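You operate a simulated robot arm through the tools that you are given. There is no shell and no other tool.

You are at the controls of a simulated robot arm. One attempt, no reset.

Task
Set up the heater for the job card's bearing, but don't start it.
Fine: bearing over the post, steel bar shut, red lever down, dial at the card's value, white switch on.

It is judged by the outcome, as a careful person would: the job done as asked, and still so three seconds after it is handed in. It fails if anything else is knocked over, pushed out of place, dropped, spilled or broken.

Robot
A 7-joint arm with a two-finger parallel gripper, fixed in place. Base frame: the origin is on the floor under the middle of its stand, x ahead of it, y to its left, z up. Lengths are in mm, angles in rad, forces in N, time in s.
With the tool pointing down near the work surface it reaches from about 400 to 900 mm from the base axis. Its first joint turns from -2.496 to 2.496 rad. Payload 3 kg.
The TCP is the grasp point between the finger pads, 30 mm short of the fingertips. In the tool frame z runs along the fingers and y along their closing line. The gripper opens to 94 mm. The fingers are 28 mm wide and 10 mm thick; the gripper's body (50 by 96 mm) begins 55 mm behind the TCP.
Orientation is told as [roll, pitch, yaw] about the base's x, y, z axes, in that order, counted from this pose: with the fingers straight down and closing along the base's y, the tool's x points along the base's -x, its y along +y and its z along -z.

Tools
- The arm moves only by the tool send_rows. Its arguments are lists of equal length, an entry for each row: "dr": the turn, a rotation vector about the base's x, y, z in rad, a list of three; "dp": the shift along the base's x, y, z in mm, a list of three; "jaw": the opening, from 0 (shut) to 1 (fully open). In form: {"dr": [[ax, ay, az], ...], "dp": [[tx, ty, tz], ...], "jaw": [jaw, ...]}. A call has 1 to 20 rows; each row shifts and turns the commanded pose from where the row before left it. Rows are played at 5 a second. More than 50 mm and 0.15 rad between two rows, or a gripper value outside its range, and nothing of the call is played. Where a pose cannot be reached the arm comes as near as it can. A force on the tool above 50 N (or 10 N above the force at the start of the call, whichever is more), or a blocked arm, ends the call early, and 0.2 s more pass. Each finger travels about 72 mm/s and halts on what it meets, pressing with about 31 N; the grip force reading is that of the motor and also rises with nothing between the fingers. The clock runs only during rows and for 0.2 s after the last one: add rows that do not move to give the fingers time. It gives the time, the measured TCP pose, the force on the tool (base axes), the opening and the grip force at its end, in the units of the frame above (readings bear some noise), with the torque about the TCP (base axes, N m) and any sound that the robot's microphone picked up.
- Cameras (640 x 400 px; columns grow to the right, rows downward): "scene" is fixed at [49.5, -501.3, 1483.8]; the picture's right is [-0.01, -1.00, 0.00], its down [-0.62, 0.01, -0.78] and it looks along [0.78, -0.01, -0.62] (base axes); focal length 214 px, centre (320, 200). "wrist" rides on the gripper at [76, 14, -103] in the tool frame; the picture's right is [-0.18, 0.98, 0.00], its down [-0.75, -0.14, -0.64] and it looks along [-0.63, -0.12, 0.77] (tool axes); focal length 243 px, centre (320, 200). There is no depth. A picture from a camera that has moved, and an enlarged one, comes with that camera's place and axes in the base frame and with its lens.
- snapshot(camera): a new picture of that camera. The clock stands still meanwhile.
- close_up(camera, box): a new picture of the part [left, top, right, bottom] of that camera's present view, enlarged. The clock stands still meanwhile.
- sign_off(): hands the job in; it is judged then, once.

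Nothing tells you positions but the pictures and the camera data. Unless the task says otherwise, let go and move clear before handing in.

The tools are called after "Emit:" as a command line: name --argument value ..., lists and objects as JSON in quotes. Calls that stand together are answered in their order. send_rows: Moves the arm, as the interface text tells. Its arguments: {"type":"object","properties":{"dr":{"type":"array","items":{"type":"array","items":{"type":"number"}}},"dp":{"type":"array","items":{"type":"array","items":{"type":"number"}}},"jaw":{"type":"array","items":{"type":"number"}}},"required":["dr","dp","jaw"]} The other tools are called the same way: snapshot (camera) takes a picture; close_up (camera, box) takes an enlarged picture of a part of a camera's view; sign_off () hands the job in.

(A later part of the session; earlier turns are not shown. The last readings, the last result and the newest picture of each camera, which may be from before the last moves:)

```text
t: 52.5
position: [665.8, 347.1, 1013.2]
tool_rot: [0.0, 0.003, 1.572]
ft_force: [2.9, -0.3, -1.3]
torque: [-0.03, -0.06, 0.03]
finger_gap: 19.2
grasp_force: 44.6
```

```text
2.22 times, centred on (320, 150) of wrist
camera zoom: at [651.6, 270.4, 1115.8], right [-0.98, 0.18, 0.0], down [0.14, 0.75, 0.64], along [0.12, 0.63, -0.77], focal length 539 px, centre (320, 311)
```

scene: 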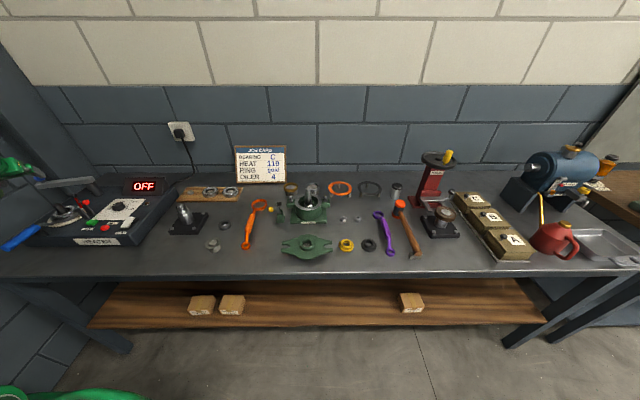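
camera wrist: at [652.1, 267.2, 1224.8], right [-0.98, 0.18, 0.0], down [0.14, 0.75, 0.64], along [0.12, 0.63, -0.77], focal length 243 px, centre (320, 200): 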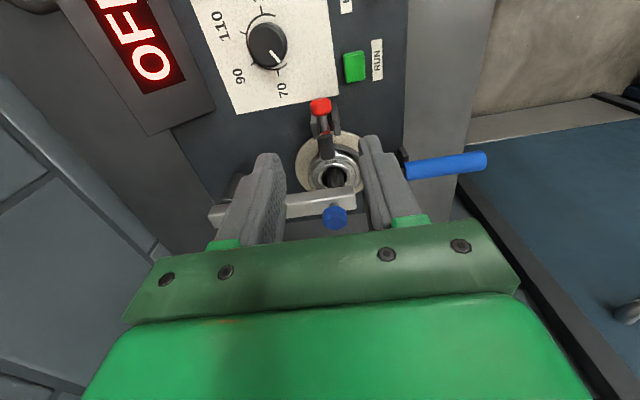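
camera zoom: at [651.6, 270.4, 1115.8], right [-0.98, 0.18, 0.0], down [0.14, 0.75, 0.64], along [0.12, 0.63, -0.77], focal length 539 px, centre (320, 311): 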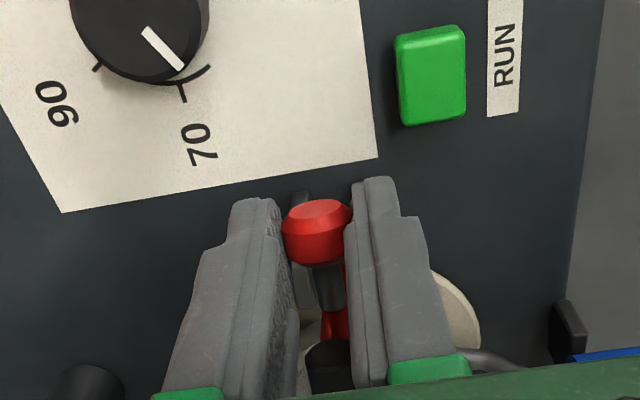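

It's gripped at 19 mm. I'll begin the arc with small steps and watch the force to refine the pivot.

Emit:
send_rows --dr '[[0, 0, 0], [0, 0, 0], [0, 0, 0]]' --dp '[[0, 3.2, 2.8], [0, 3.4, 2.5], [0, 0, 0]]' --jaw '[0.15, 0.15, 0.15]'

Emit:
close_up --camera "wrist" --box '[220, 60, 420, 240]'

```text
t: 53.3
position: [666.4, 353.4, 1017.5]
tool_rot: [0.0, 0.002, 1.57]
ft_force: [-6.2, -26.0, -9.4]
torque: [-1.56, 0.15, 0.01]
finger_gap: 19.5
grasp_force: 44.9
```

```text
2.22 times, centred on (320, 150) of wrist
camera zoom: at [651.7, 275.9, 1120.8], right [-0.98, 0.18, 0.0], down [0.14, 0.76, 0.64], along [0.12, 0.63, -0.77], focal length 539 px, centre (320, 311)
```

zoom: 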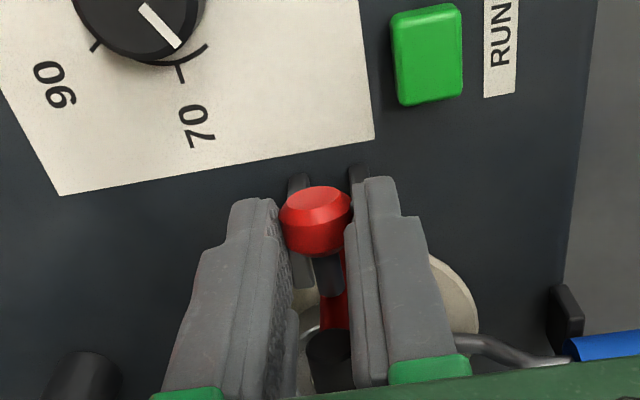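

The lever is rotating but it resists, and the knob lags about 3 mm. I'll hold still a moment to see whether that is damping or a misjudged pivot.

Emit:
send_rows --dr '[[0, 0, 0], [0, 0, 0], [0, 0, 0]]' --dp '[[0, 0, 0], [0, 0, 0], [0, 0, 0]]' --jaw '[0.15, 0.15, 0.15]'

Emit:
close_up --camera "wrist" --box '[260, 120, 380, 240]'

Emit:
close_up --camera "scene" --box '[50, 180, 110, 225]'

```text
t: 54.1
position: [665.6, 352.5, 1017.6]
tool_rot: [0.001, 0.001, 1.569]
ft_force: [-8.3, -29.1, -4.7]
torque: [-1.55, 0.23, -0.04]
finger_gap: 19.3
grasp_force: 45.4
```

```text
3.33 times, centred on (320, 180) of wrist
camera zoom: at [651.6, 276.2, 1121.0], right [-0.98, 0.18, 0.0], down [0.14, 0.75, 0.64], along [0.12, 0.63, -0.77], focal length 809 px, centre (320, 267)
```

zoom: 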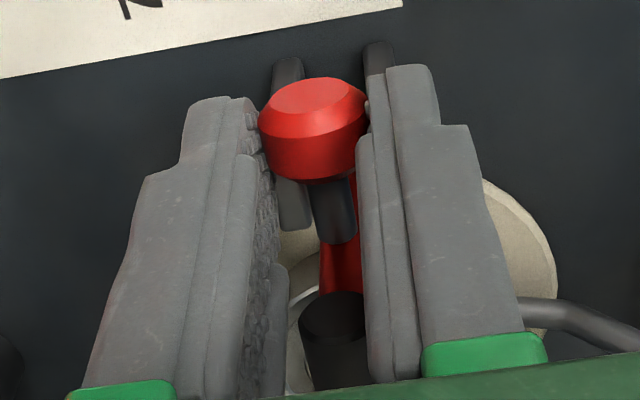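

```text
8.89 times, centred on (80, 202) of scene
camera zoom: at [49.5, -501.3, 1483.8], right [-0.01, -1.0, 0.0], down [-0.62, 0.01, -0.78], along [0.78, -0.01, -0.62], focal length 1906 px, centre (2453, 178)
```

zoom: 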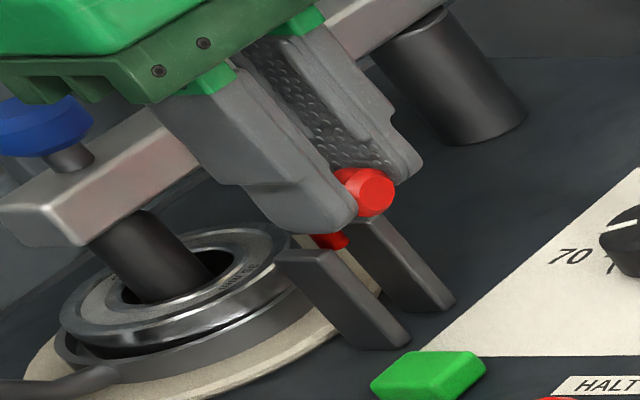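

The force persists because my tight pads resist the knob's rotation. A push works better: I'll ease back, let go, and push the knob's back face with closed fingertips in a straight +y stroke, which carries the lever over.

Emit:
send_rows --dr '[[0, 0, 0], [0, 0, 0], [0, 0, 0], [0, 0, 0], [0, 0, 0], [0, 0, 0]]' --dp '[[0, -2.5, -2], [0, -2, -1.5], [0, 0, 0], [0, 0, 0], [0, 0, 0], [0, 0, 0]]' --jaw '[0.15, 0.15, 0.22, 0.26, 0.35, 0.45]'

Emit:
close_up --camera "wrist" --box '[220, 60, 420, 240]'

```text
t: 55.5
position: [665.7, 349.2, 1015.1]
tool_rot: [0.0, 0.002, 1.571]
ft_force: [0.4, -0.9, -0.2]
torque: [-0.02, 0.0, -0.01]
finger_gap: 42.3
grasp_force: 0.0
```

```text
2.22 times, centred on (320, 150) of wrist
camera zoom: at [651.0, 271.8, 1117.9], right [-0.98, 0.18, 0.0], down [0.14, 0.75, 0.64], along [0.12, 0.63, -0.77], focal length 539 px, centre (320, 311)
```

zoom: 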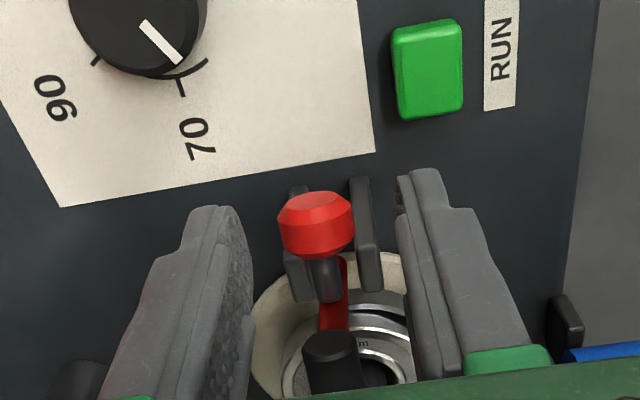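

The lever is free and back at its rest. I'll lift, move behind the knob on the −y side, close the fingers and come down to knob height.

Emit:
send_rows --dr '[[0, 0, 0], [0, 0, 0], [0, 0, 0], [0, 0, 0], [0, 0, 0], [0, 0, 0], [0, 0, 0]]' --dp '[[0, 0, 30], [0, 0, 30], [0, -21, 0], [0, -21, 0], [0, 0, -31], [0, 0, -31], [0, 0, 0]]' --jaw '[0.45, 0.45, 0.3, 0.1, 0, 0, 0]'

Emit:
snapshot --camera "wrist"

Emit:
close_up --camera "scene" --box '[40, 170, 130, 235]'

```text
t: 57.1
position: [664.8, 308.0, 1014.9]
tool_rot: [0.0, 0.002, 1.571]
ft_force: [0.4, 0.5, -0.1]
torque: [0.02, 0.01, -0.02]
finger_gap: 0.3
grasp_force: 31.1
```

```text
taken
camera wrist: at [650.1, 232.1, 1118.0], right [-0.98, 0.18, 0.0], down [0.14, 0.75, 0.64], along [0.12, 0.63, -0.77], focal length 243 px, centre (320, 200)
```

wrist: 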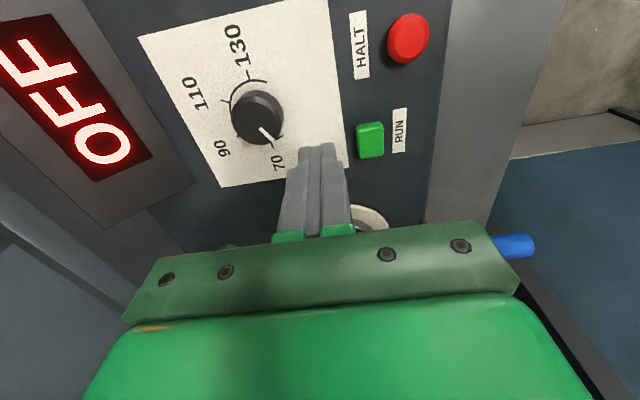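

```text
6.15 times, centred on (85, 202) of scene
camera zoom: at [49.5, -501.3, 1483.8], right [-0.01, -1.0, 0.0], down [-0.62, 0.01, -0.78], along [0.78, -0.01, -0.62], focal length 1320 px, centre (1766, 185)
```

zoom: 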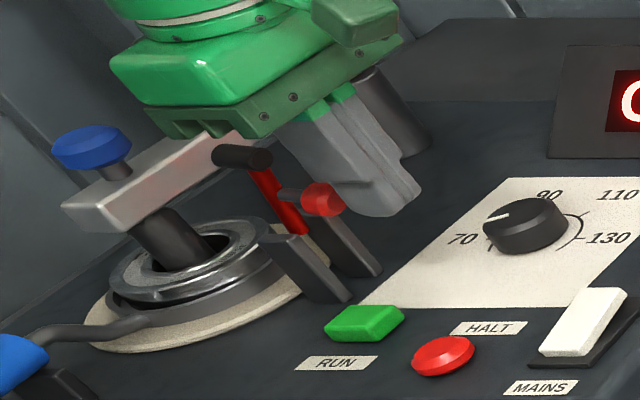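

The closed fingertips are just behind the red knob. I'll start the push in small steps.

Emit:
send_rows --dr '[[0, 0, 0], [0, 0, 0], [0, 0, 0], [0, 0, 0], [0, 0, 0], [0, 0, 0]]' --dp '[[0, 4, -3], [0, 5, 0], [0, 5, 0], [0, 5, 0], [0, 5, 0], [0, 0, 0]]' --jaw '[0, 0, 0, 0, 0, 0]'

Emit:
close_up --camera "scene" --box '[40, 170, 130, 235]'

```text
t: 58.5
position: [665.0, 330.8, 1010.5]
tool_rot: [0.0, 0.003, 1.57]
ft_force: [-1.0, -0.1, 0.0]
torque: [-0.02, -0.01, -0.01]
finger_gap: 0.2
grasp_force: 31.1
```

```text
6.15 times, centred on (85, 202) of scene
camera zoom: at [49.5, -501.3, 1483.8], right [-0.01, -1.0, 0.0], down [-0.62, 0.01, -0.78], along [0.78, -0.01, -0.62], focal length 1320 px, centre (1766, 185)
```

zoom: 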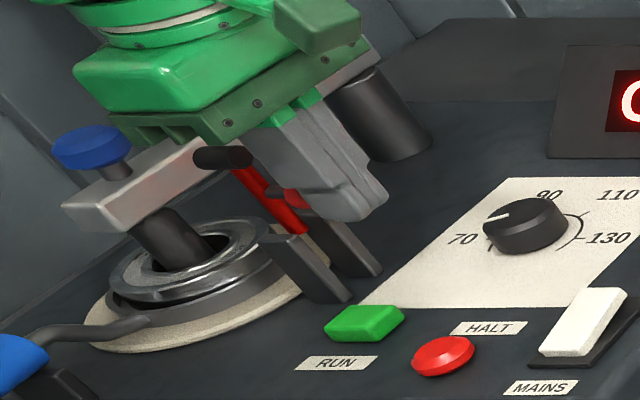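

The lever moves freely ahead of the fingers. I'll continue the push.

Emit:
send_rows --dr '[[0, 0, 0], [0, 0, 0], [0, 0, 0], [0, 0, 0], [0, 0, 0]]' --dp '[[0, 4, 0], [0, 4, 0], [0, 4, 0], [0, 4, 0], [0, 0, 0]]' --jaw '[0, 0, 0, 0, 0]'

Emit:
close_up --camera "scene" --box '[40, 170, 130, 235]'

```text
t: 59.7
position: [664.3, 347.4, 1012.0]
tool_rot: [0.0, 0.001, 1.57]
ft_force: [-0.8, 0.6, -0.4]
torque: [-0.02, -0.01, -0.02]
finger_gap: 0.0
grasp_force: 31.2
```

```text
6.15 times, centred on (85, 202) of scene
camera zoom: at [49.5, -501.3, 1483.8], right [-0.01, -1.0, 0.0], down [-0.62, 0.01, -0.78], along [0.78, -0.01, -0.62], focal length 1320 px, centre (1766, 185)
```

zoom: 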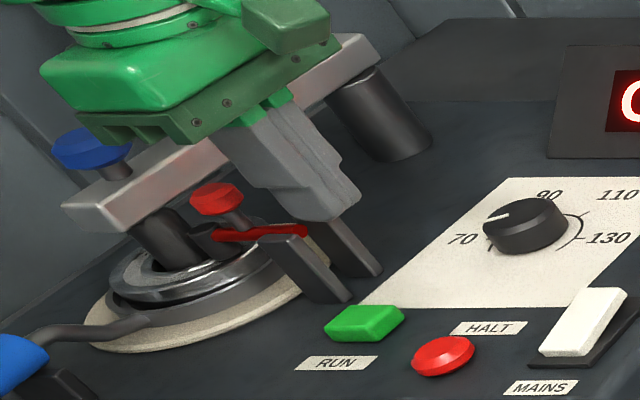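

The lever has gone over, and its black pad now rests on the bearing with the red knob pointing up. I'll raise the tool clear and inspect it.

Emit:
send_rows --dr '[[0, 0, 0], [0, 0, 0], [0, 0, 0], [0, 0, 0], [0, 0, 0]]' --dp '[[0, -5, 10], [0, -10, 30], [0, -10, 30], [0, 0, 20], [0, 0, 0]]' --jaw '[0, 0, 0, 0, 0]'

Emit:
close_up --camera "scene" --box '[30, 175, 110, 230]'

Emit:
snapshot --camera "wrist"

```text
t: 60.9
position: [663.4, 322.0, 1101.7]
tool_rot: [0.0, 0.004, 1.57]
ft_force: [-0.1, -1.1, 0.1]
torque: [0.03, 0.01, -0.02]
finger_gap: 0.1
grasp_force: 31.1
```

```text
7.27 times, centred on (70, 202) of scene
camera zoom: at [49.5, -501.3, 1483.8], right [-0.01, -1.0, 0.0], down [-0.62, 0.01, -0.78], along [0.78, -0.01, -0.62], focal length 1560 px, centre (2138, 182)
```

zoom: 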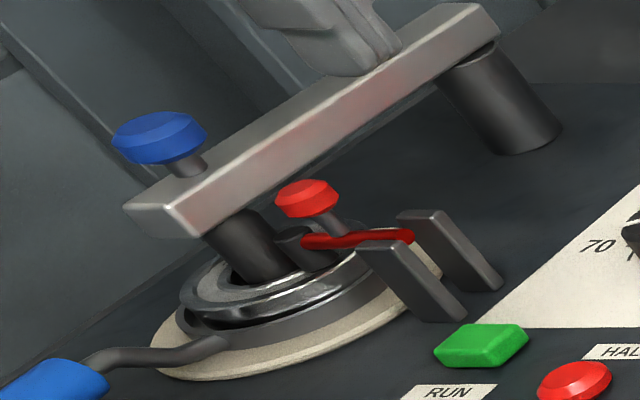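

```text
taken
camera wrist: at [649.3, 245.1, 1204.7], right [-0.98, 0.18, 0.0], down [0.14, 0.75, 0.64], along [0.12, 0.63, -0.77], focal length 243 px, centre (320, 200)
```

wrist: 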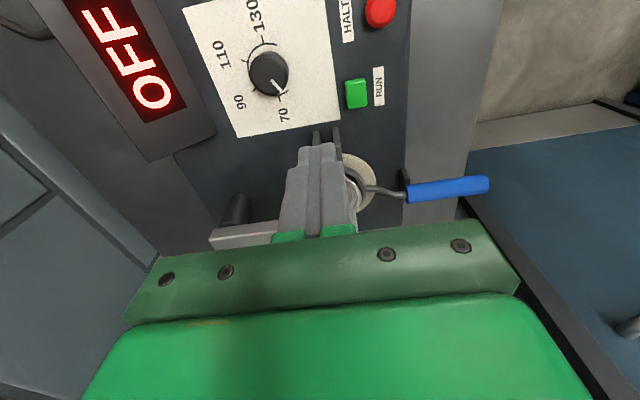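

The lever is down on the bearing and the bar is still shut. Next is the dial, so I'll zoom in on it.

Emit:
close_up --camera "wrist" --box '[190, 0, 350, 140]'

Emit:
close_up --camera "scene" --box '[90, 185, 160, 240]'

```text
2.86 times, centred on (270, 70) of wrist
camera zoom: at [649.3, 245.1, 1204.7], right [-0.98, 0.18, 0.0], down [0.14, 0.75, 0.64], along [0.12, 0.63, -0.77], focal length 693 px, centre (463, 571)
```

zoom: 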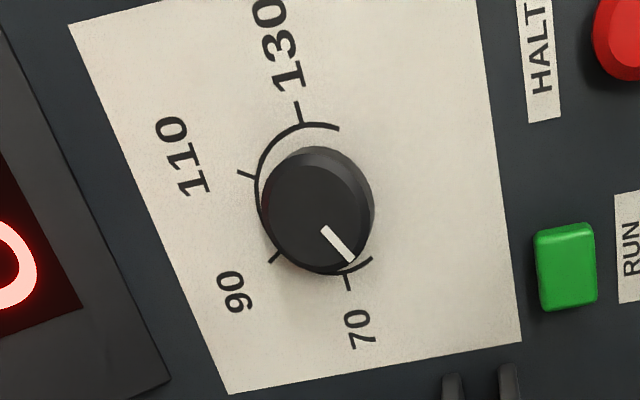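

```text
7.27 times, centred on (125, 212) of scene
camera zoom: at [49.5, -501.3, 1483.8], right [-0.01, -1.0, 0.0], down [-0.62, 0.01, -0.78], along [0.78, -0.01, -0.62], focal length 1560 px, centre (1738, 109)
```

zoom: 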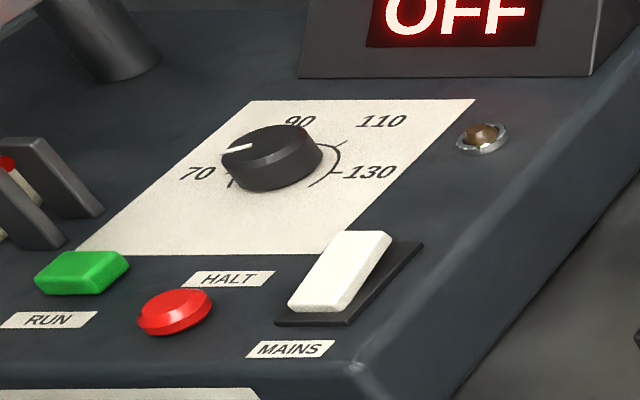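

From the ticks I read the dial axis at (711, 295), with 70, 90, 110 and 130 at 60° spacing, and the pointer now near 60. The pointer has to turn about 150° clockwise to reach 110. I'll go over the dial with the jaw open to about 56 mm.

Emit:
send_rows --dr '[[0, 0, 0.115], [0, 0, 0.115], [0, 0, 0], [0, 0, 0], [0, 0, 0]]' --dp '[[24, -13.5, -5], [24, -13.5, -5], [0, 0, -25], [0, 0, -25], [0, 0, 0]]' --jaw '[0.3, 0.6, 0.6, 0.6, 0.6]'

Emit:
snapshot --camera "wrist"

Emit:
close_up --camera "wrist" --box '[240, 60, 400, 200]'

```text
t: 62.1
position: [713.7, 295.7, 1040.4]
tool_rot: [0.0, 0.003, 1.802]
ft_force: [-0.2, -0.3, -1.1]
torque: [0.02, 0.0, 0.02]
finger_gap: 56.3
grasp_force: 0.0
```

```text
taken
camera wrist: at [718.0, 217.9, 1143.7], right [-1.0, -0.04, 0.0], down [-0.03, 0.77, 0.64], along [-0.03, 0.64, -0.77], focal length 243 px, centre (320, 200)
```

wrist: 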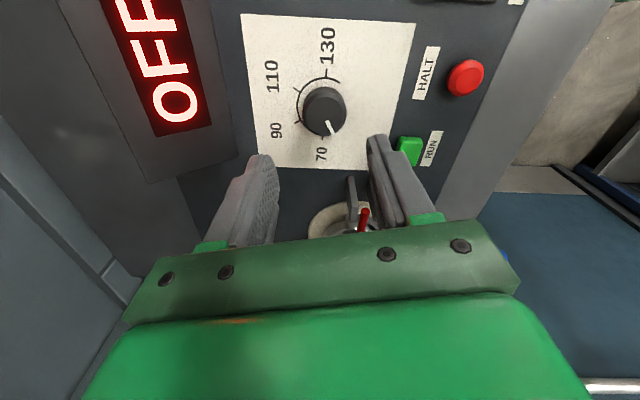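

```text
2.86 times, centred on (320, 130) of wrist
camera zoom: at [718.0, 217.9, 1143.7], right [-1.0, -0.04, 0.0], down [-0.03, 0.77, 0.64], along [-0.03, 0.64, -0.77], focal length 693 px, centre (320, 400)
```

zoom: 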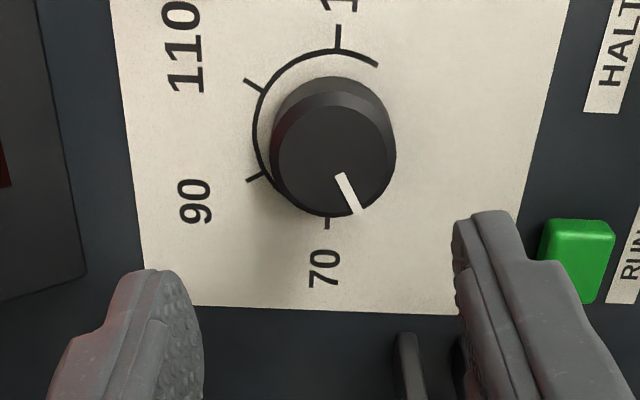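

The dial is about 4 mm off in x. I'll correct that and come down around the knob.

Emit:
send_rows --dr '[[0, 0, 0], [0, 0, 0], [0, 0, 0], [0, 0, 0], [0, 0, 0]]' --dp '[[-3.6, -0.6, -25], [0, 0, -25], [0, 0, -20], [0, 0, -15], [0, 0, 0]]' --jaw '[0.6, 0.6, 0.6, 0.6, 0.6]'

Emit:
close_up --camera "wrist" --box '[220, 70, 420, 230]'

Emit:
close_up --camera "scene" --box '[80, 170, 170, 240]'

```text
t: 63.3
position: [709.2, 293.8, 957.8]
tool_rot: [0.001, 0.001, 1.801]
ft_force: [-0.9, -0.4, 0.7]
torque: [-0.04, -0.02, 0.0]
finger_gap: 56.1
grasp_force: 0.0
```

```text
2.50 times, centred on (320, 150) of wrist
camera zoom: at [712.5, 215.5, 1061.5], right [-1.0, -0.04, 0.0], down [-0.03, 0.77, 0.64], along [-0.03, 0.64, -0.77], focal length 606 px, centre (320, 325)
```

zoom: 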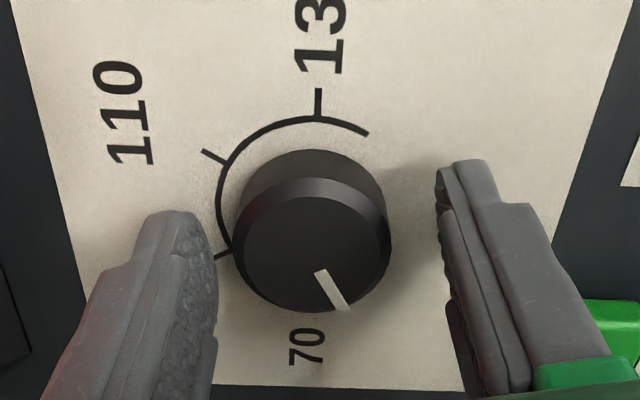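

```text
5.71 times, centred on (125, 205) of scene
camera zoom: at [49.5, -501.3, 1483.8], right [-0.01, -1.0, 0.0], down [-0.62, 0.01, -0.78], along [0.78, -0.01, -0.62], focal length 1226 px, centre (1434, 171)
```

zoom: 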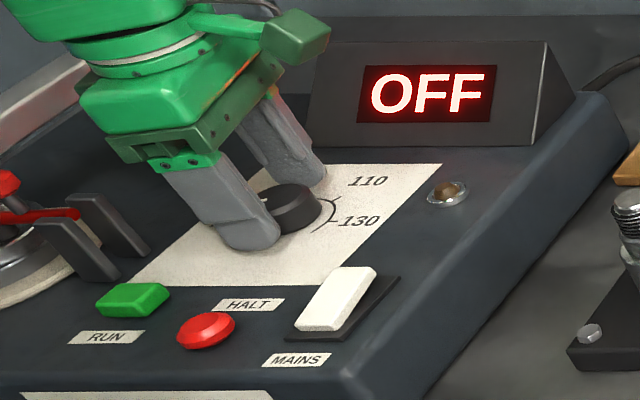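

Emit:
send_rows --dr '[[0, 0, 0], [0, 0, 0], [0, 0, 0], [0, 0, 0], [0, 0, 0]]' --dp '[[1.4, 1.6, -2], [0, 0, 0], [0, 0, 0], [0, 0, 0], [0, 0, 0]]' --jaw '[0.6, 0.45, 0.35, 0.3, 0.3]'

Emit:
close_up --camera "wrist" --box '[220, 70, 420, 230]'

```text
t: 64.5
position: [710.5, 296.2, 955.3]
tool_rot: [0.001, 0.003, 1.801]
ft_force: [10.7, 2.6, -5.1]
torque: [0.01, 0.01, 0.0]
finger_gap: 37.5
grasp_force: 45.3
```

```text
2.50 times, centred on (320, 150) of wrist
camera zoom: at [714.2, 217.8, 1058.1], right [-1.0, -0.04, 0.0], down [-0.03, 0.77, 0.64], along [-0.03, 0.64, -0.77], focal length 606 px, centre (320, 325)
```

zoom: 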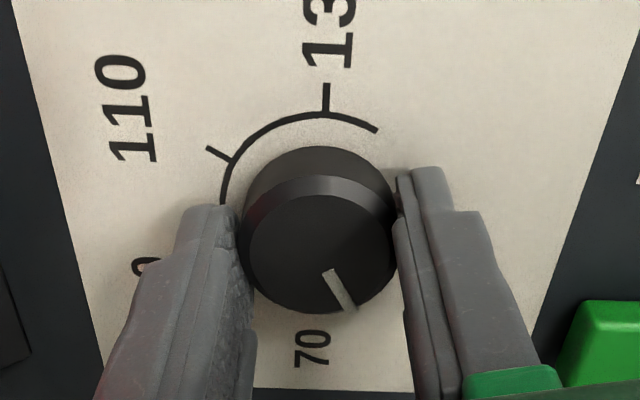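

The dial is gripped. The pointer is at −30° (60) and the 110 mark is at +120°, so it needs 2.618 rad clockwise. I'll turn the first part and verify the dial follows.

Emit:
send_rows --dr '[[0, 0, -0.12], [0, 0, -0.12], [0, 0, -0.12], [0, 0, -0.12], [0, 0, -0.12], [0, 0, 0]]' --dp '[[0, 0, 0], [0, 0, 0], [0, 0, 0], [0, 0, 0], [0, 0, 0], [0, 0, 0]]' --jaw '[0.3, 0.3, 0.3, 0.3, 0.3, 0.3]'

Emit:
close_up --camera "wrist" --box '[220, 70, 420, 230]'

```text
t: 65.9
position: [711.3, 296.5, 954.7]
tool_rot: [-0.004, -0.002, 1.198]
ft_force: [33.5, 7.5, 20.7]
torque: [0.26, -0.75, 0.01]
finger_gap: 37.5
grasp_force: 45.1
```

```text
2.50 times, centred on (320, 150) of wrist
camera zoom: at [669.7, 229.3, 1057.9], right [-0.85, 0.53, 0.0], down [0.4, 0.65, 0.64], along [0.34, 0.54, -0.77], focal length 606 px, centre (320, 325)
```

zoom: 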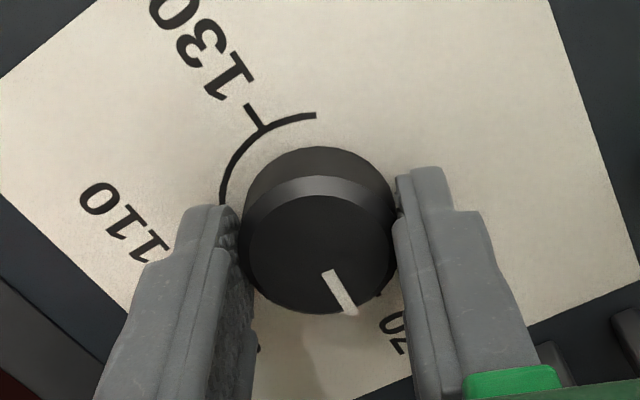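

The dial turns with the gripper. I'm building up some side force, so I'll shift about 1 mm in x to relieve it and continue.

Emit:
send_rows --dr '[[0, 0, 0], [0, 0, -0.12], [0, 0, -0.12], [0, 0, -0.12], [0, 0, 0]]' --dp '[[1.1, 0.3, 0.6], [0, 0, 0], [0, 0, 0], [0, 0, 0], [0, 0, 0]]' --jaw '[0.3, 0.3, 0.3, 0.3, 0.3]'

```text
t: 67.1
position: [711.3, 295.8, 954.8]
tool_rot: [0.001, 0.001, 0.84]
ft_force: [10.8, -2.1, 41.1]
torque: [0.25, -0.23, 0.01]
finger_gap: 37.5
grasp_force: 45.3
```

Emit:
send_rows --dr '[[0, 0, 0], [0, 0, -0.12], [0, 0, -0.12], [0, 0, -0.12], [0, 0, 0]]' --dp '[[0.3, 0, 1.4], [0, 0, 0], [0, 0, 0], [0, 0, 0], [0, 0, 0]]' --jaw '[0.3, 0.3, 0.3, 0.3, 0.3]'

Emit:
close_up --camera "wrist" --box '[220, 70, 420, 230]'

```text
t: 68.3
position: [711.3, 295.8, 954.4]
tool_rot: [-0.001, 0.003, 0.478]
ft_force: [13.2, -2.2, -5.2]
torque: [0.17, -0.7, -0.01]
finger_gap: 37.6
grasp_force: 45.2
```

```text
2.50 times, centred on (320, 150) of wrist
camera zoom: at [637.5, 272.6, 1058.0], right [-0.29, 0.96, 0.0], down [0.74, 0.22, 0.64], along [0.61, 0.18, -0.77], focal length 606 px, centre (320, 325)
```

zoom: 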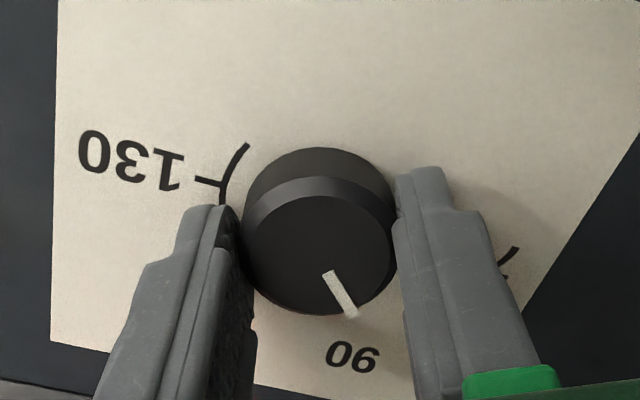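

The pointer is now approaching 90. I'll keep turning.

Emit:
send_rows --dr '[[0, 0, -0.12], [0, 0, -0.12], [0, 0, -0.12], [0, 0, -0.12], [0, 0, 0]]' --dp '[[0.4, 0, 0], [0, 0, 0], [0, 0, 0], [0, 0, 0], [0, 0, 0]]' --jaw '[0.3, 0.3, 0.3, 0.3, 0.3]'

```text
t: 69.5
position: [711.8, 294.4, 954.8]
tool_rot: [-0.002, 0.005, -0.001]
ft_force: [-32.0, -12.3, -9.2]
torque: [0.3, 1.52, 0.0]
finger_gap: 37.5
grasp_force: 45.2
```

Emit:
send_rows --dr '[[0, 0, 0], [0, 0, -0.1], [0, 0, -0.1], [0, 0, -0.1], [0, 0, -0.1], [0, 0, 0]]' --dp '[[-1.3, -0.5, -0.3], [0, 0, 0], [0, 0, 0], [0, 0, 0], [0, 0, 0], [0, 0, 0]]' --jaw '[0.3, 0.3, 0.3, 0.3, 0.3, 0.3]'

Emit:
close_up --camera "wrist" --box '[220, 70, 420, 230]'

Emit:
close_up --camera "scene" --box '[40, 165, 160, 240]'

```text
t: 70.9
position: [711.1, 294.8, 953.8]
tool_rot: [-0.002, 0.001, -0.401]
ft_force: [-4.0, -13.6, -9.9]
torque: [-0.35, -0.57, 0.01]
finger_gap: 37.8
grasp_force: 45.2
```

```text
2.50 times, centred on (320, 150) of wrist
camera zoom: at [646.9, 337.3, 1057.8], right [0.55, 0.83, 0.0], down [0.64, -0.42, 0.64], along [0.53, -0.36, -0.77], focal length 606 px, centre (320, 325)
```

zoom: 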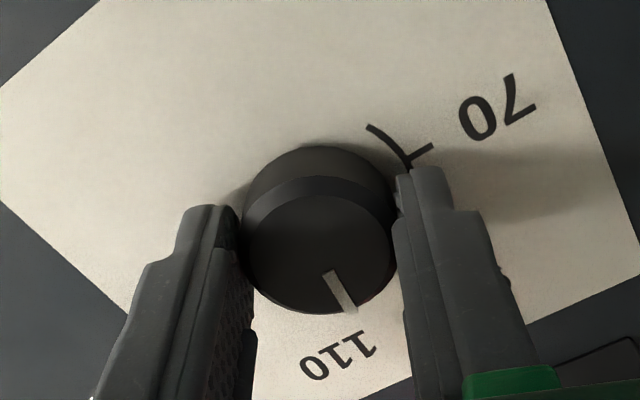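

```text
5.33 times, centred on (100, 202) of scene
camera zoom: at [49.5, -501.3, 1483.8], right [-0.01, -1.0, 0.0], down [-0.62, 0.01, -0.78], along [0.78, -0.01, -0.62], focal length 1144 px, centre (1493, 187)
```

zoom: 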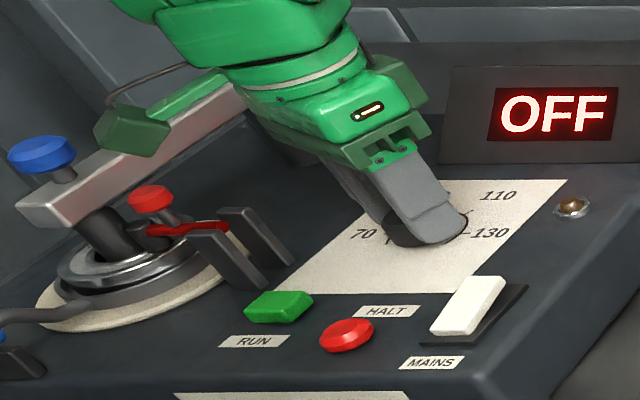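

Only the last 24° remain. I'll finish the turn to 110.

Emit:
send_rows --dr '[[0, 0, -0.104], [0, 0, -0.104], [0, 0, -0.104], [0, 0, -0.104], [0, 0, 0], [0, 0, 0]]' --dp '[[-0.2, -0.5, -0.3], [0, 0, 0], [0, 0, 0], [0, 0, 0], [0, 0, 0], [0, 0, 0]]' --jaw '[0.3, 0.3, 0.3, 0.3, 0.3, 0.3]'

Emit:
close_up --camera "wrist" --box '[220, 70, 420, 230]'

```text
t: 72.3
position: [711.2, 294.7, 956.0]
tool_rot: [0.002, 0.001, -0.818]
ft_force: [24.6, -11.1, 8.3]
torque: [-0.56, -0.72, -0.02]
finger_gap: 37.7
grasp_force: 45.1
```

```text
2.50 times, centred on (320, 150) of wrist
camera zoom: at [669.4, 359.3, 1057.9], right [0.84, 0.54, 0.0], down [0.41, -0.65, 0.64], along [0.35, -0.54, -0.77], focal length 606 px, centre (320, 325)
```

zoom: 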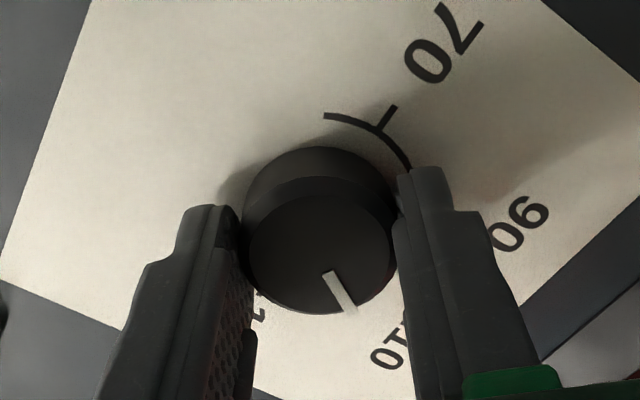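

The pointer measures about 119° to 120°, which is on the 110 mark. I'll relieve the side force, release the dial and lift away to check.

Emit:
send_rows --dr '[[0, 0, 0], [0, 0, 0], [0, 0, 0], [0, 0, 0], [0, 0, 0], [0, 0, 0]]' --dp '[[0.9, -0.4, 0.3], [0, 0, 0], [0, 0, 0], [0, 0, 0], [0, 0, 0], [0, 0, 0]]' --jaw '[0.3, 0.38, 0.42, 0.5, 0.6, 0.6]'

Emit:
send_rows --dr '[[0, 0, 0], [0, 0, 0], [0, 0, 0], [0, 0, 0], [0, 0, 0]]' --dp '[[0, 0, 15], [0, 0, 25], [0, 0, 30], [0, 0, 30], [0, 0, 0]]' --jaw '[0.6, 0.6, 0.6, 0.6, 0.6]'

Emit:
close_up --camera "wrist" --box '[240, 50, 400, 190]'

Emit:
close_up --camera "scene" --box '[90, 180, 170, 240]'

```text
t: 73.7
position: [710.4, 293.8, 954.8]
tool_rot: [0.001, 0.002, -0.817]
ft_force: [-0.3, 0.0, -0.3]
torque: [0.0, -0.01, -0.01]
finger_gap: 56.3
grasp_force: 0.0
```

```text
t: 74.9
position: [711.6, 294.6, 1056.7]
tool_rot: [0.0, 0.003, -0.816]
ft_force: [0.4, 1.0, 1.0]
torque: [-0.02, -0.04, 0.03]
finger_gap: 56.4
grasp_force: 0.0
```

```text
2.86 times, centred on (320, 120) of wrist
camera zoom: at [669.9, 359.3, 1159.0], right [0.84, 0.54, 0.0], down [0.41, -0.65, 0.64], along [0.34, -0.54, -0.77], focal length 693 px, centre (320, 429)
```

zoom: 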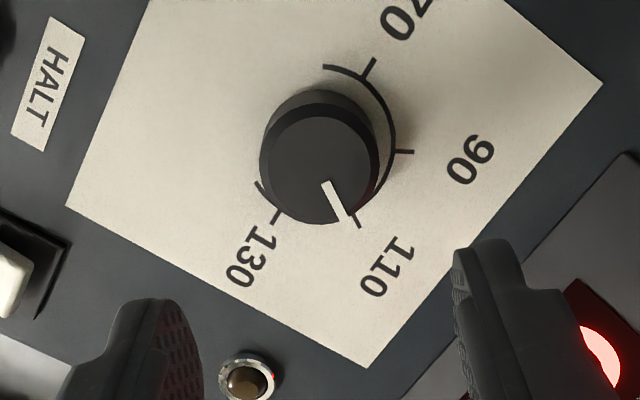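

```text
6.67 times, centred on (130, 210) of scene
camera zoom: at [49.5, -501.3, 1483.8], right [-0.01, -1.0, 0.0], down [-0.62, 0.01, -0.78], along [0.78, -0.01, -0.62], focal length 1430 px, centre (1587, 133)
```

zoom: 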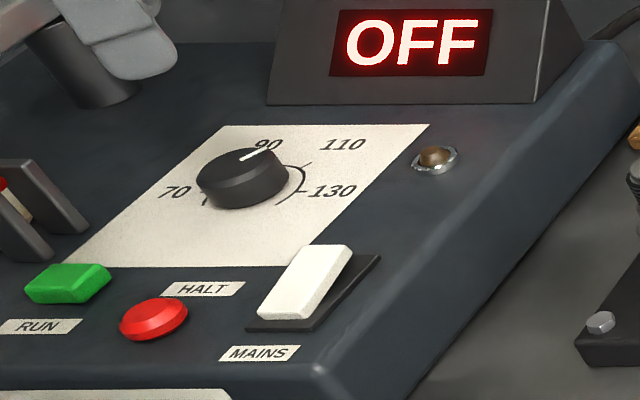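

The pointer lines up with 110. Now the white MAINS rocker at about (622, 198, 930): I'll move the camera to look at it closely.

Emit:
send_rows --dr '[[0, 0, 0.136], [0, 0, 0.136], [0, 0, 0.136], [0, 0, 0.136], [0, 0, 0.136], [0, 0, 0.136], [0, 0, 0]]' --dp '[[-26, -14, -7], [-26, -14, -7], [-26, -14, -7], [-26, -14, -7], [-27, -14, -7], [-27, -14, -7], [0, 0, 0]]' --jaw '[0.7, 0.85, 1, 1, 1, 1, 1]'

Emit:
snapshot --camera "wrist"

Emit:
close_up --camera "wrist" --box '[250, 80, 410, 220]'

Emit:
close_up --camera "scene" --box '[105, 200, 155, 240]'

```text
t: 76.5
position: [555.1, 210.5, 1013.6]
tool_rot: [-0.001, 0.0, 0.0]
ft_force: [0.0, 0.2, -0.4]
torque: [-0.02, -0.02, -0.03]
finger_gap: 93.9
grasp_force: 0.0
```

```text
taken
camera wrist: at [479.2, 223.4, 1116.8], right [0.18, 0.98, 0.0], down [0.75, -0.14, 0.64], along [0.63, -0.12, -0.77], focal length 243 px, centre (320, 200)
```

wrist: 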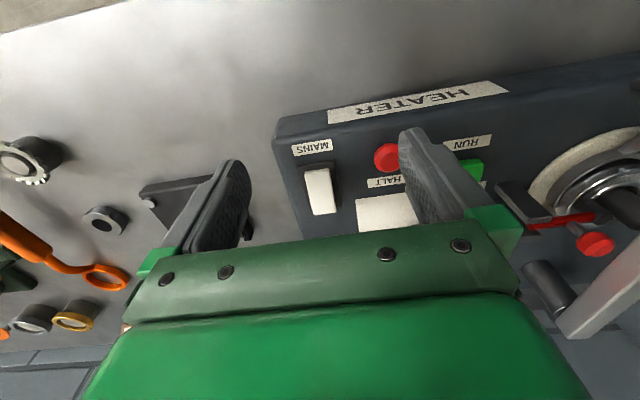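

```text
2.86 times, centred on (330, 150) of wrist
camera zoom: at [479.2, 223.4, 1116.8], right [0.18, 0.98, 0.0], down [0.75, -0.14, 0.64], along [0.63, -0.12, -0.77], focal length 693 px, centre (291, 343)
```

zoom: 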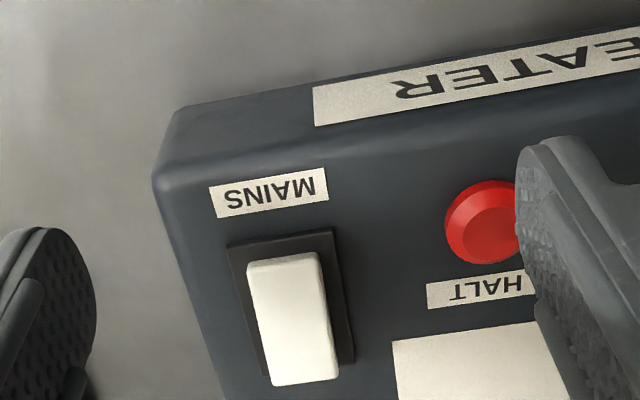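

```text
10.00 times, centred on (130, 220) of scene
camera zoom: at [49.5, -501.3, 1483.8], right [-0.01, -1.0, 0.0], down [-0.62, 0.01, -0.78], along [0.78, -0.01, -0.62], focal length 2145 px, centre (2220, 0)
```

zoom: 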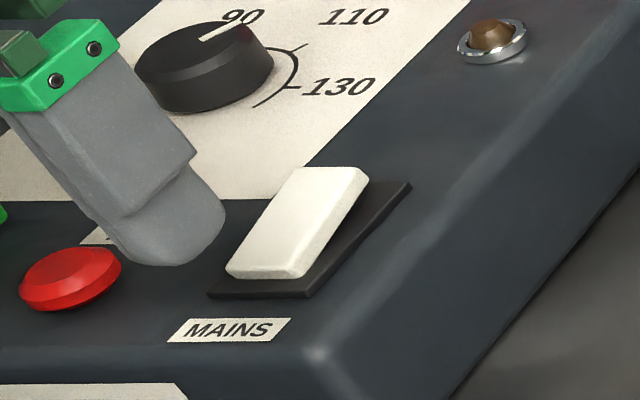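

The rocker's far (+x) end is raised, at about (643, 197, 934), and its near end is down, so I need to press the far end. I'll turn the closed fingers to yaw 90° for a narrow footprint and hover over that end.

Emit:
send_rows --dr '[[0, 0, 0.1428], [0, 0, 0.1428], [0, 0, 0.1428], [0, 0, 0.1428], [0, 0, 0.1428], [0, 0, 0.1428], [0, 0, 0.1428], [0, 0, 0.1428], [0, 0, 0.1428], [0, 0, 0.1428], [0, 0, 0.1428], [0, 0, 0]]' --dp '[[8.1, -1.1, 0], [8.1, -1.1, 0], [8.1, -1.1, 0], [8.1, -1.1, 0], [8.1, -1.1, -4], [8.1, -1.1, -4], [8.1, -1.1, -4], [8.1, -1.1, -4], [8.1, -1.1, -4], [8.1, -1.1, -4], [8.1, -1.1, -4], [0, 0, 0]]' --jaw '[0.8, 0.6, 0.4, 0.2, 0, 0, 0, 0, 0, 0, 0, 0]'

Emit:
close_up --camera "wrist" --box '[220, 60, 420, 220]'

Emit:
close_up --camera "scene" --box '[95, 185, 165, 240]'

```text
t: 79.1
position: [643.4, 198.2, 985.6]
tool_rot: [0.0, 0.003, 1.57]
ft_force: [-0.9, 0.1, 0.2]
torque: [0.01, 0.0, 0.01]
finger_gap: 0.3
grasp_force: 30.9
```

```text
2.50 times, centred on (320, 140) of wrist
camera zoom: at [629.0, 122.1, 1087.8], right [-0.98, 0.18, 0.0], down [0.14, 0.75, 0.64], along [0.12, 0.63, -0.77], focal length 606 px, centre (320, 350)
```

zoom: 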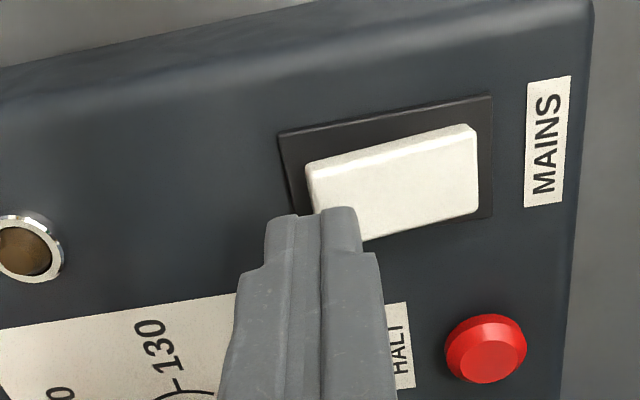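

```text
7.27 times, centred on (130, 212) of scene
camera zoom: at [49.5, -501.3, 1483.8], right [-0.01, -1.0, 0.0], down [-0.62, 0.01, -0.78], along [0.78, -0.01, -0.62], focal length 1560 px, centre (1702, 109)
```

zoom: 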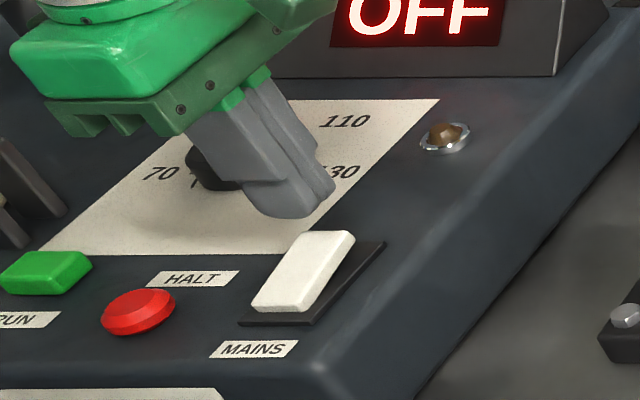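

The fingertips sit above the raised end. I'll lower to contact and press in small steps.

Emit:
send_rows --dr '[[0, 0, 0], [0, 0, 0], [0, 0, 0], [0, 0, 0], [0, 0, 0], [0, 0, 0]]' --dp '[[0, -1, -9], [0, 0, -9], [0, 0, -2], [0, 0, -2], [0, 0, -2], [0, 0, 0]]' --jaw '[0, 0, 0, 0, 0, 0]'

Emit:
close_up --camera "scene" --box '[95, 175, 175, 240]'

```text
t: 80.5
position: [643.2, 199.3, 962.8]
tool_rot: [-0.001, 0.001, 1.569]
ft_force: [-10.3, 2.8, 39.1]
torque: [0.07, 0.65, -0.02]
finger_gap: 0.0
grasp_force: 31.5
```

```text
6.15 times, centred on (135, 208) of scene
camera zoom: at [49.5, -501.3, 1483.8], right [-0.01, -1.0, 0.0], down [-0.62, 0.01, -0.78], along [0.78, -0.01, -0.62], focal length 1320 px, centre (1458, 154)
```

zoom: 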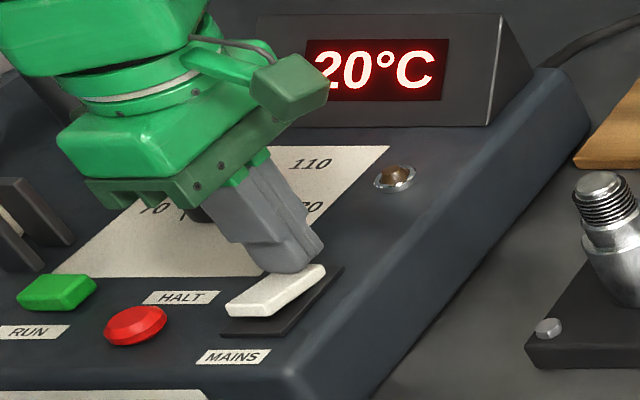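

The rocker flipped and the display now reads 20°C, so the mains is on. I'll lift off and check that it stays.

Emit:
send_rows --dr '[[0, 0, 0], [0, 0, 0], [0, 0, 0], [0, 0, 0], [0, 0, 0]]' --dp '[[0, 0, 10], [0, 0, 25], [0, 0, 40], [0, 0, 40], [0, 0, 0]]' --jaw '[0, 0, 0, 0, 0]'

Emit:
close_up --camera "scene" --box '[20, 165, 180, 250]'

Emit:
close_up --camera "scene" --box '[105, 190, 155, 240]'

Emit:
snapshot --camera "wrist"

```text
t: 81.7
position: [644.1, 201.4, 1076.7]
tool_rot: [0.001, 0.001, 1.568]
ft_force: [0.7, -0.2, -0.2]
torque: [-0.02, 0.0, -0.02]
finger_gap: 0.1
grasp_force: 30.5
```

```text
4.00 times, centred on (100, 208) of scene
camera zoom: at [49.5, -501.3, 1483.8], right [-0.01, -1.0, 0.0], down [-0.62, 0.01, -0.78], along [0.78, -0.01, -0.62], focal length 858 px, centre (1200, 170)
```

zoom: 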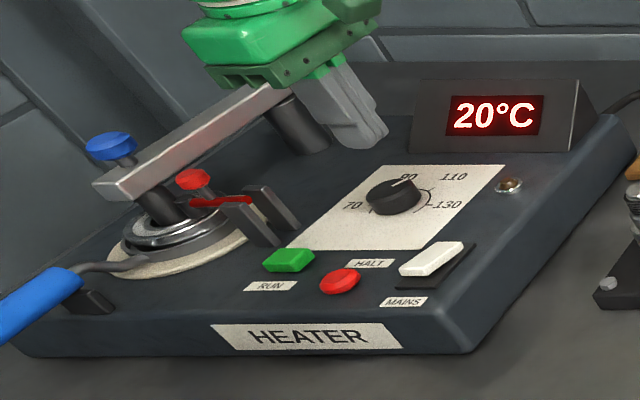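

```text
8.00 times, centred on (130, 215) of scene
camera zoom: at [49.5, -501.3, 1483.8], right [-0.01, -1.0, 0.0], down [-0.62, 0.01, -0.78], along [0.78, -0.01, -0.62], focal length 1716 px, centre (1840, 80)
```

zoom: 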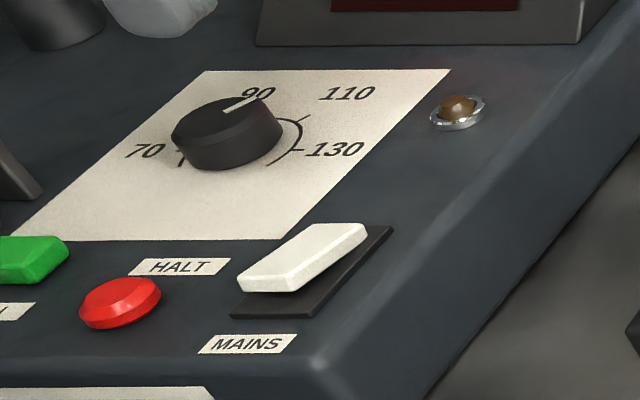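

```text
taken
camera wrist: at [630.2, 124.4, 1179.6], right [-0.98, 0.19, 0.0], down [0.14, 0.75, 0.64], along [0.12, 0.63, -0.77], focal length 243 px, centre (320, 200)
```

wrist: 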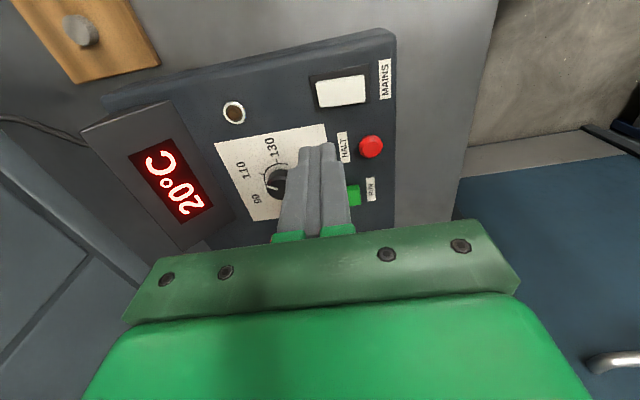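

Mains is on, with the display at 20°C, and RUN was never touched. I'll double-check the dial setting from another angle, with the jaws open out of the way.

Emit:
send_rows --dr '[[0, 0, 0], [0, 0, 0], [0, 0, 0], [0, 0, 0]]' --dp '[[22, 20, 5], [22, 25, 5], [0, 15, 0], [0, 0, 0]]' --jaw '[0.4, 0.8, 1, 1]'

Emit:
snapshot --camera "wrist"

Emit:
close_up --camera "wrist" --box '[270, 60, 370, 145]'

Emit:
close_up --camera "scene" --box '[105, 190, 145, 220]'

```text
t: 82.7
position: [685.2, 259.5, 1086.9]
tool_rot: [0.0, 0.002, 1.57]
ft_force: [0.5, -0.6, 0.5]
torque: [0.01, 0.0, -0.02]
finger_gap: 93.9
grasp_force: 0.0
```

```text
taken
camera wrist: at [671.0, 182.9, 1189.9], right [-0.98, 0.19, 0.0], down [0.14, 0.75, 0.64], along [0.12, 0.63, -0.77], focal length 243 px, centre (320, 200)
```

wrist: 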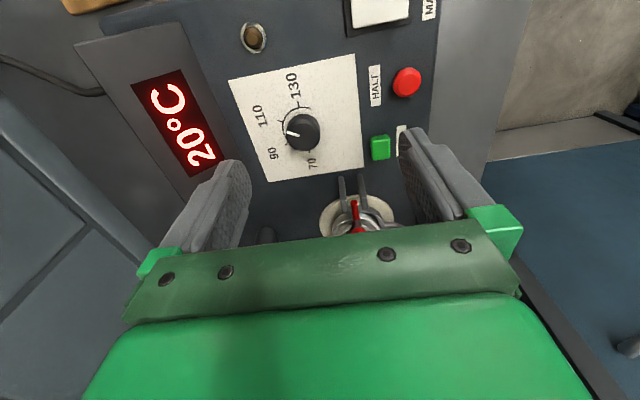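

```text
4.71 times, centred on (320, 102) of wrist
camera zoom: at [671.0, 182.9, 1189.9], right [-0.98, 0.19, 0.0], down [0.14, 0.75, 0.64], along [0.12, 0.63, -0.77], focal length 1142 px, centre (320, 659)
```

zoom: 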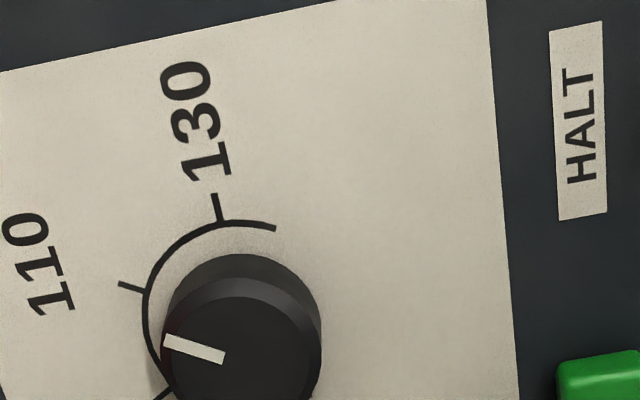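

```text
13.33 times, centred on (125, 205) of scene
camera zoom: at [49.5, -501.3, 1483.8], right [-0.01, -1.0, 0.0], down [-0.62, 0.01, -0.78], along [0.78, -0.01, -0.62], focal length 2860 px, centre (2920, 133)
```

zoom: 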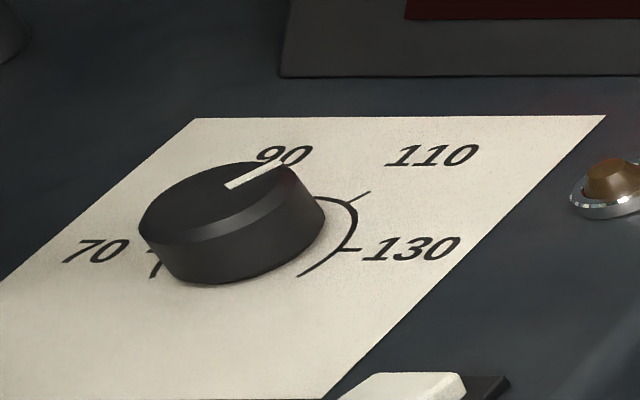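

All views put the pointer at about 120°, which is the 110 mark. As a final check I'll move back and view the post, bar and lever from the front.

Emit:
send_rows --dr '[[0, 0, -0.1428], [0, 0, -0.1428], [0, 0, -0.1428], [0, 0, -0.1428], [0, 0, -0.1428], [0, 0, -0.1428], [0, 0, -0.1428], [0, 0, -0.1428], [0, 0, -0.1428], [0, 0, -0.1428], [0, 0, -0.1428], [0, 0, 0]]' --dp '[[-12, 2, 5], [-12, 5, 5], [-12, 13, 2], [-12, 15, 0], [-12, 15, 0], [-12, 15, 0], [-12, 15, 0], [-12, 15, 0], [-12, 15, 0], [-12, 15, 0], [-12, 15, 0], [0, 0, 0]]' --jaw '[1, 1, 1, 1, 1, 1, 1, 1, 1, 1, 1, 1]'

Emit:
snapshot --camera "wrist"

Emit:
close_up --camera "wrist" --box '[250, 50, 410, 200]'

Emit:
close_up --camera "scene" --box '[25, 170, 115, 240]'

```text
t: 85.3
position: [554.5, 398.6, 1098.1]
tool_rot: [0.0, 0.002, -0.001]
ft_force: [-0.1, 1.1, 0.1]
torque: [-0.01, -0.02, -0.01]
finger_gap: 93.9
grasp_force: 0.0
```

```text
taken
camera wrist: at [477.9, 411.7, 1201.4], right [0.19, 0.98, 0.0], down [0.75, -0.14, 0.64], along [0.63, -0.12, -0.77], focal length 243 px, centre (320, 200)
```

wrist: 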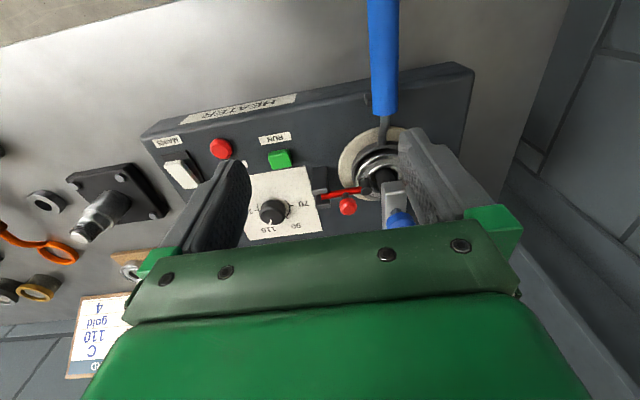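

```text
2.67 times, centred on (330, 125) of wrist
camera zoom: at [477.9, 411.7, 1201.4], right [0.19, 0.98, 0.0], down [0.75, -0.14, 0.64], along [0.63, -0.12, -0.77], focal length 647 px, centre (293, 400)
```

zoom: 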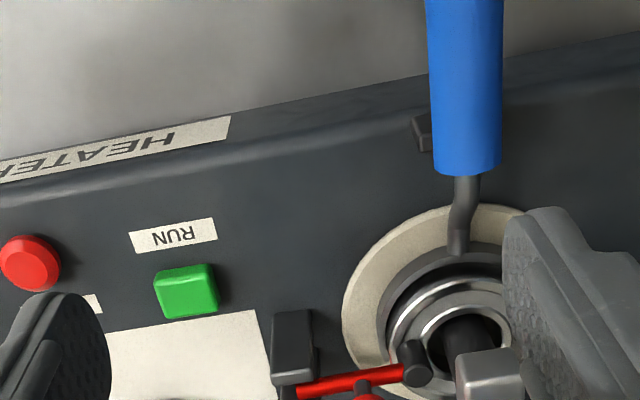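

```text
5.71 times, centred on (70, 205) of scene
camera zoom: at [49.5, -501.3, 1483.8], right [-0.01, -1.0, 0.0], down [-0.62, 0.01, -0.78], along [0.78, -0.01, -0.62], focal length 1226 px, centre (1749, 171)
```

zoom: 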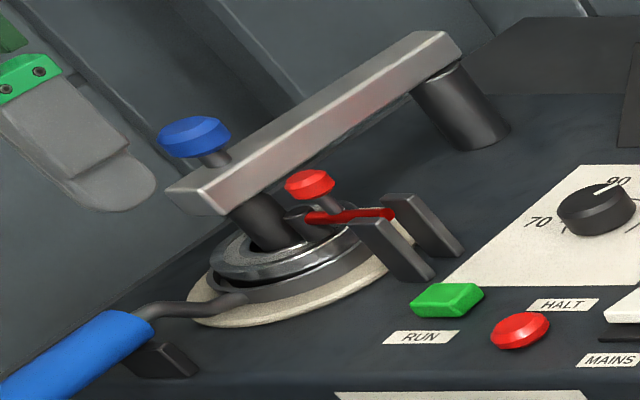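

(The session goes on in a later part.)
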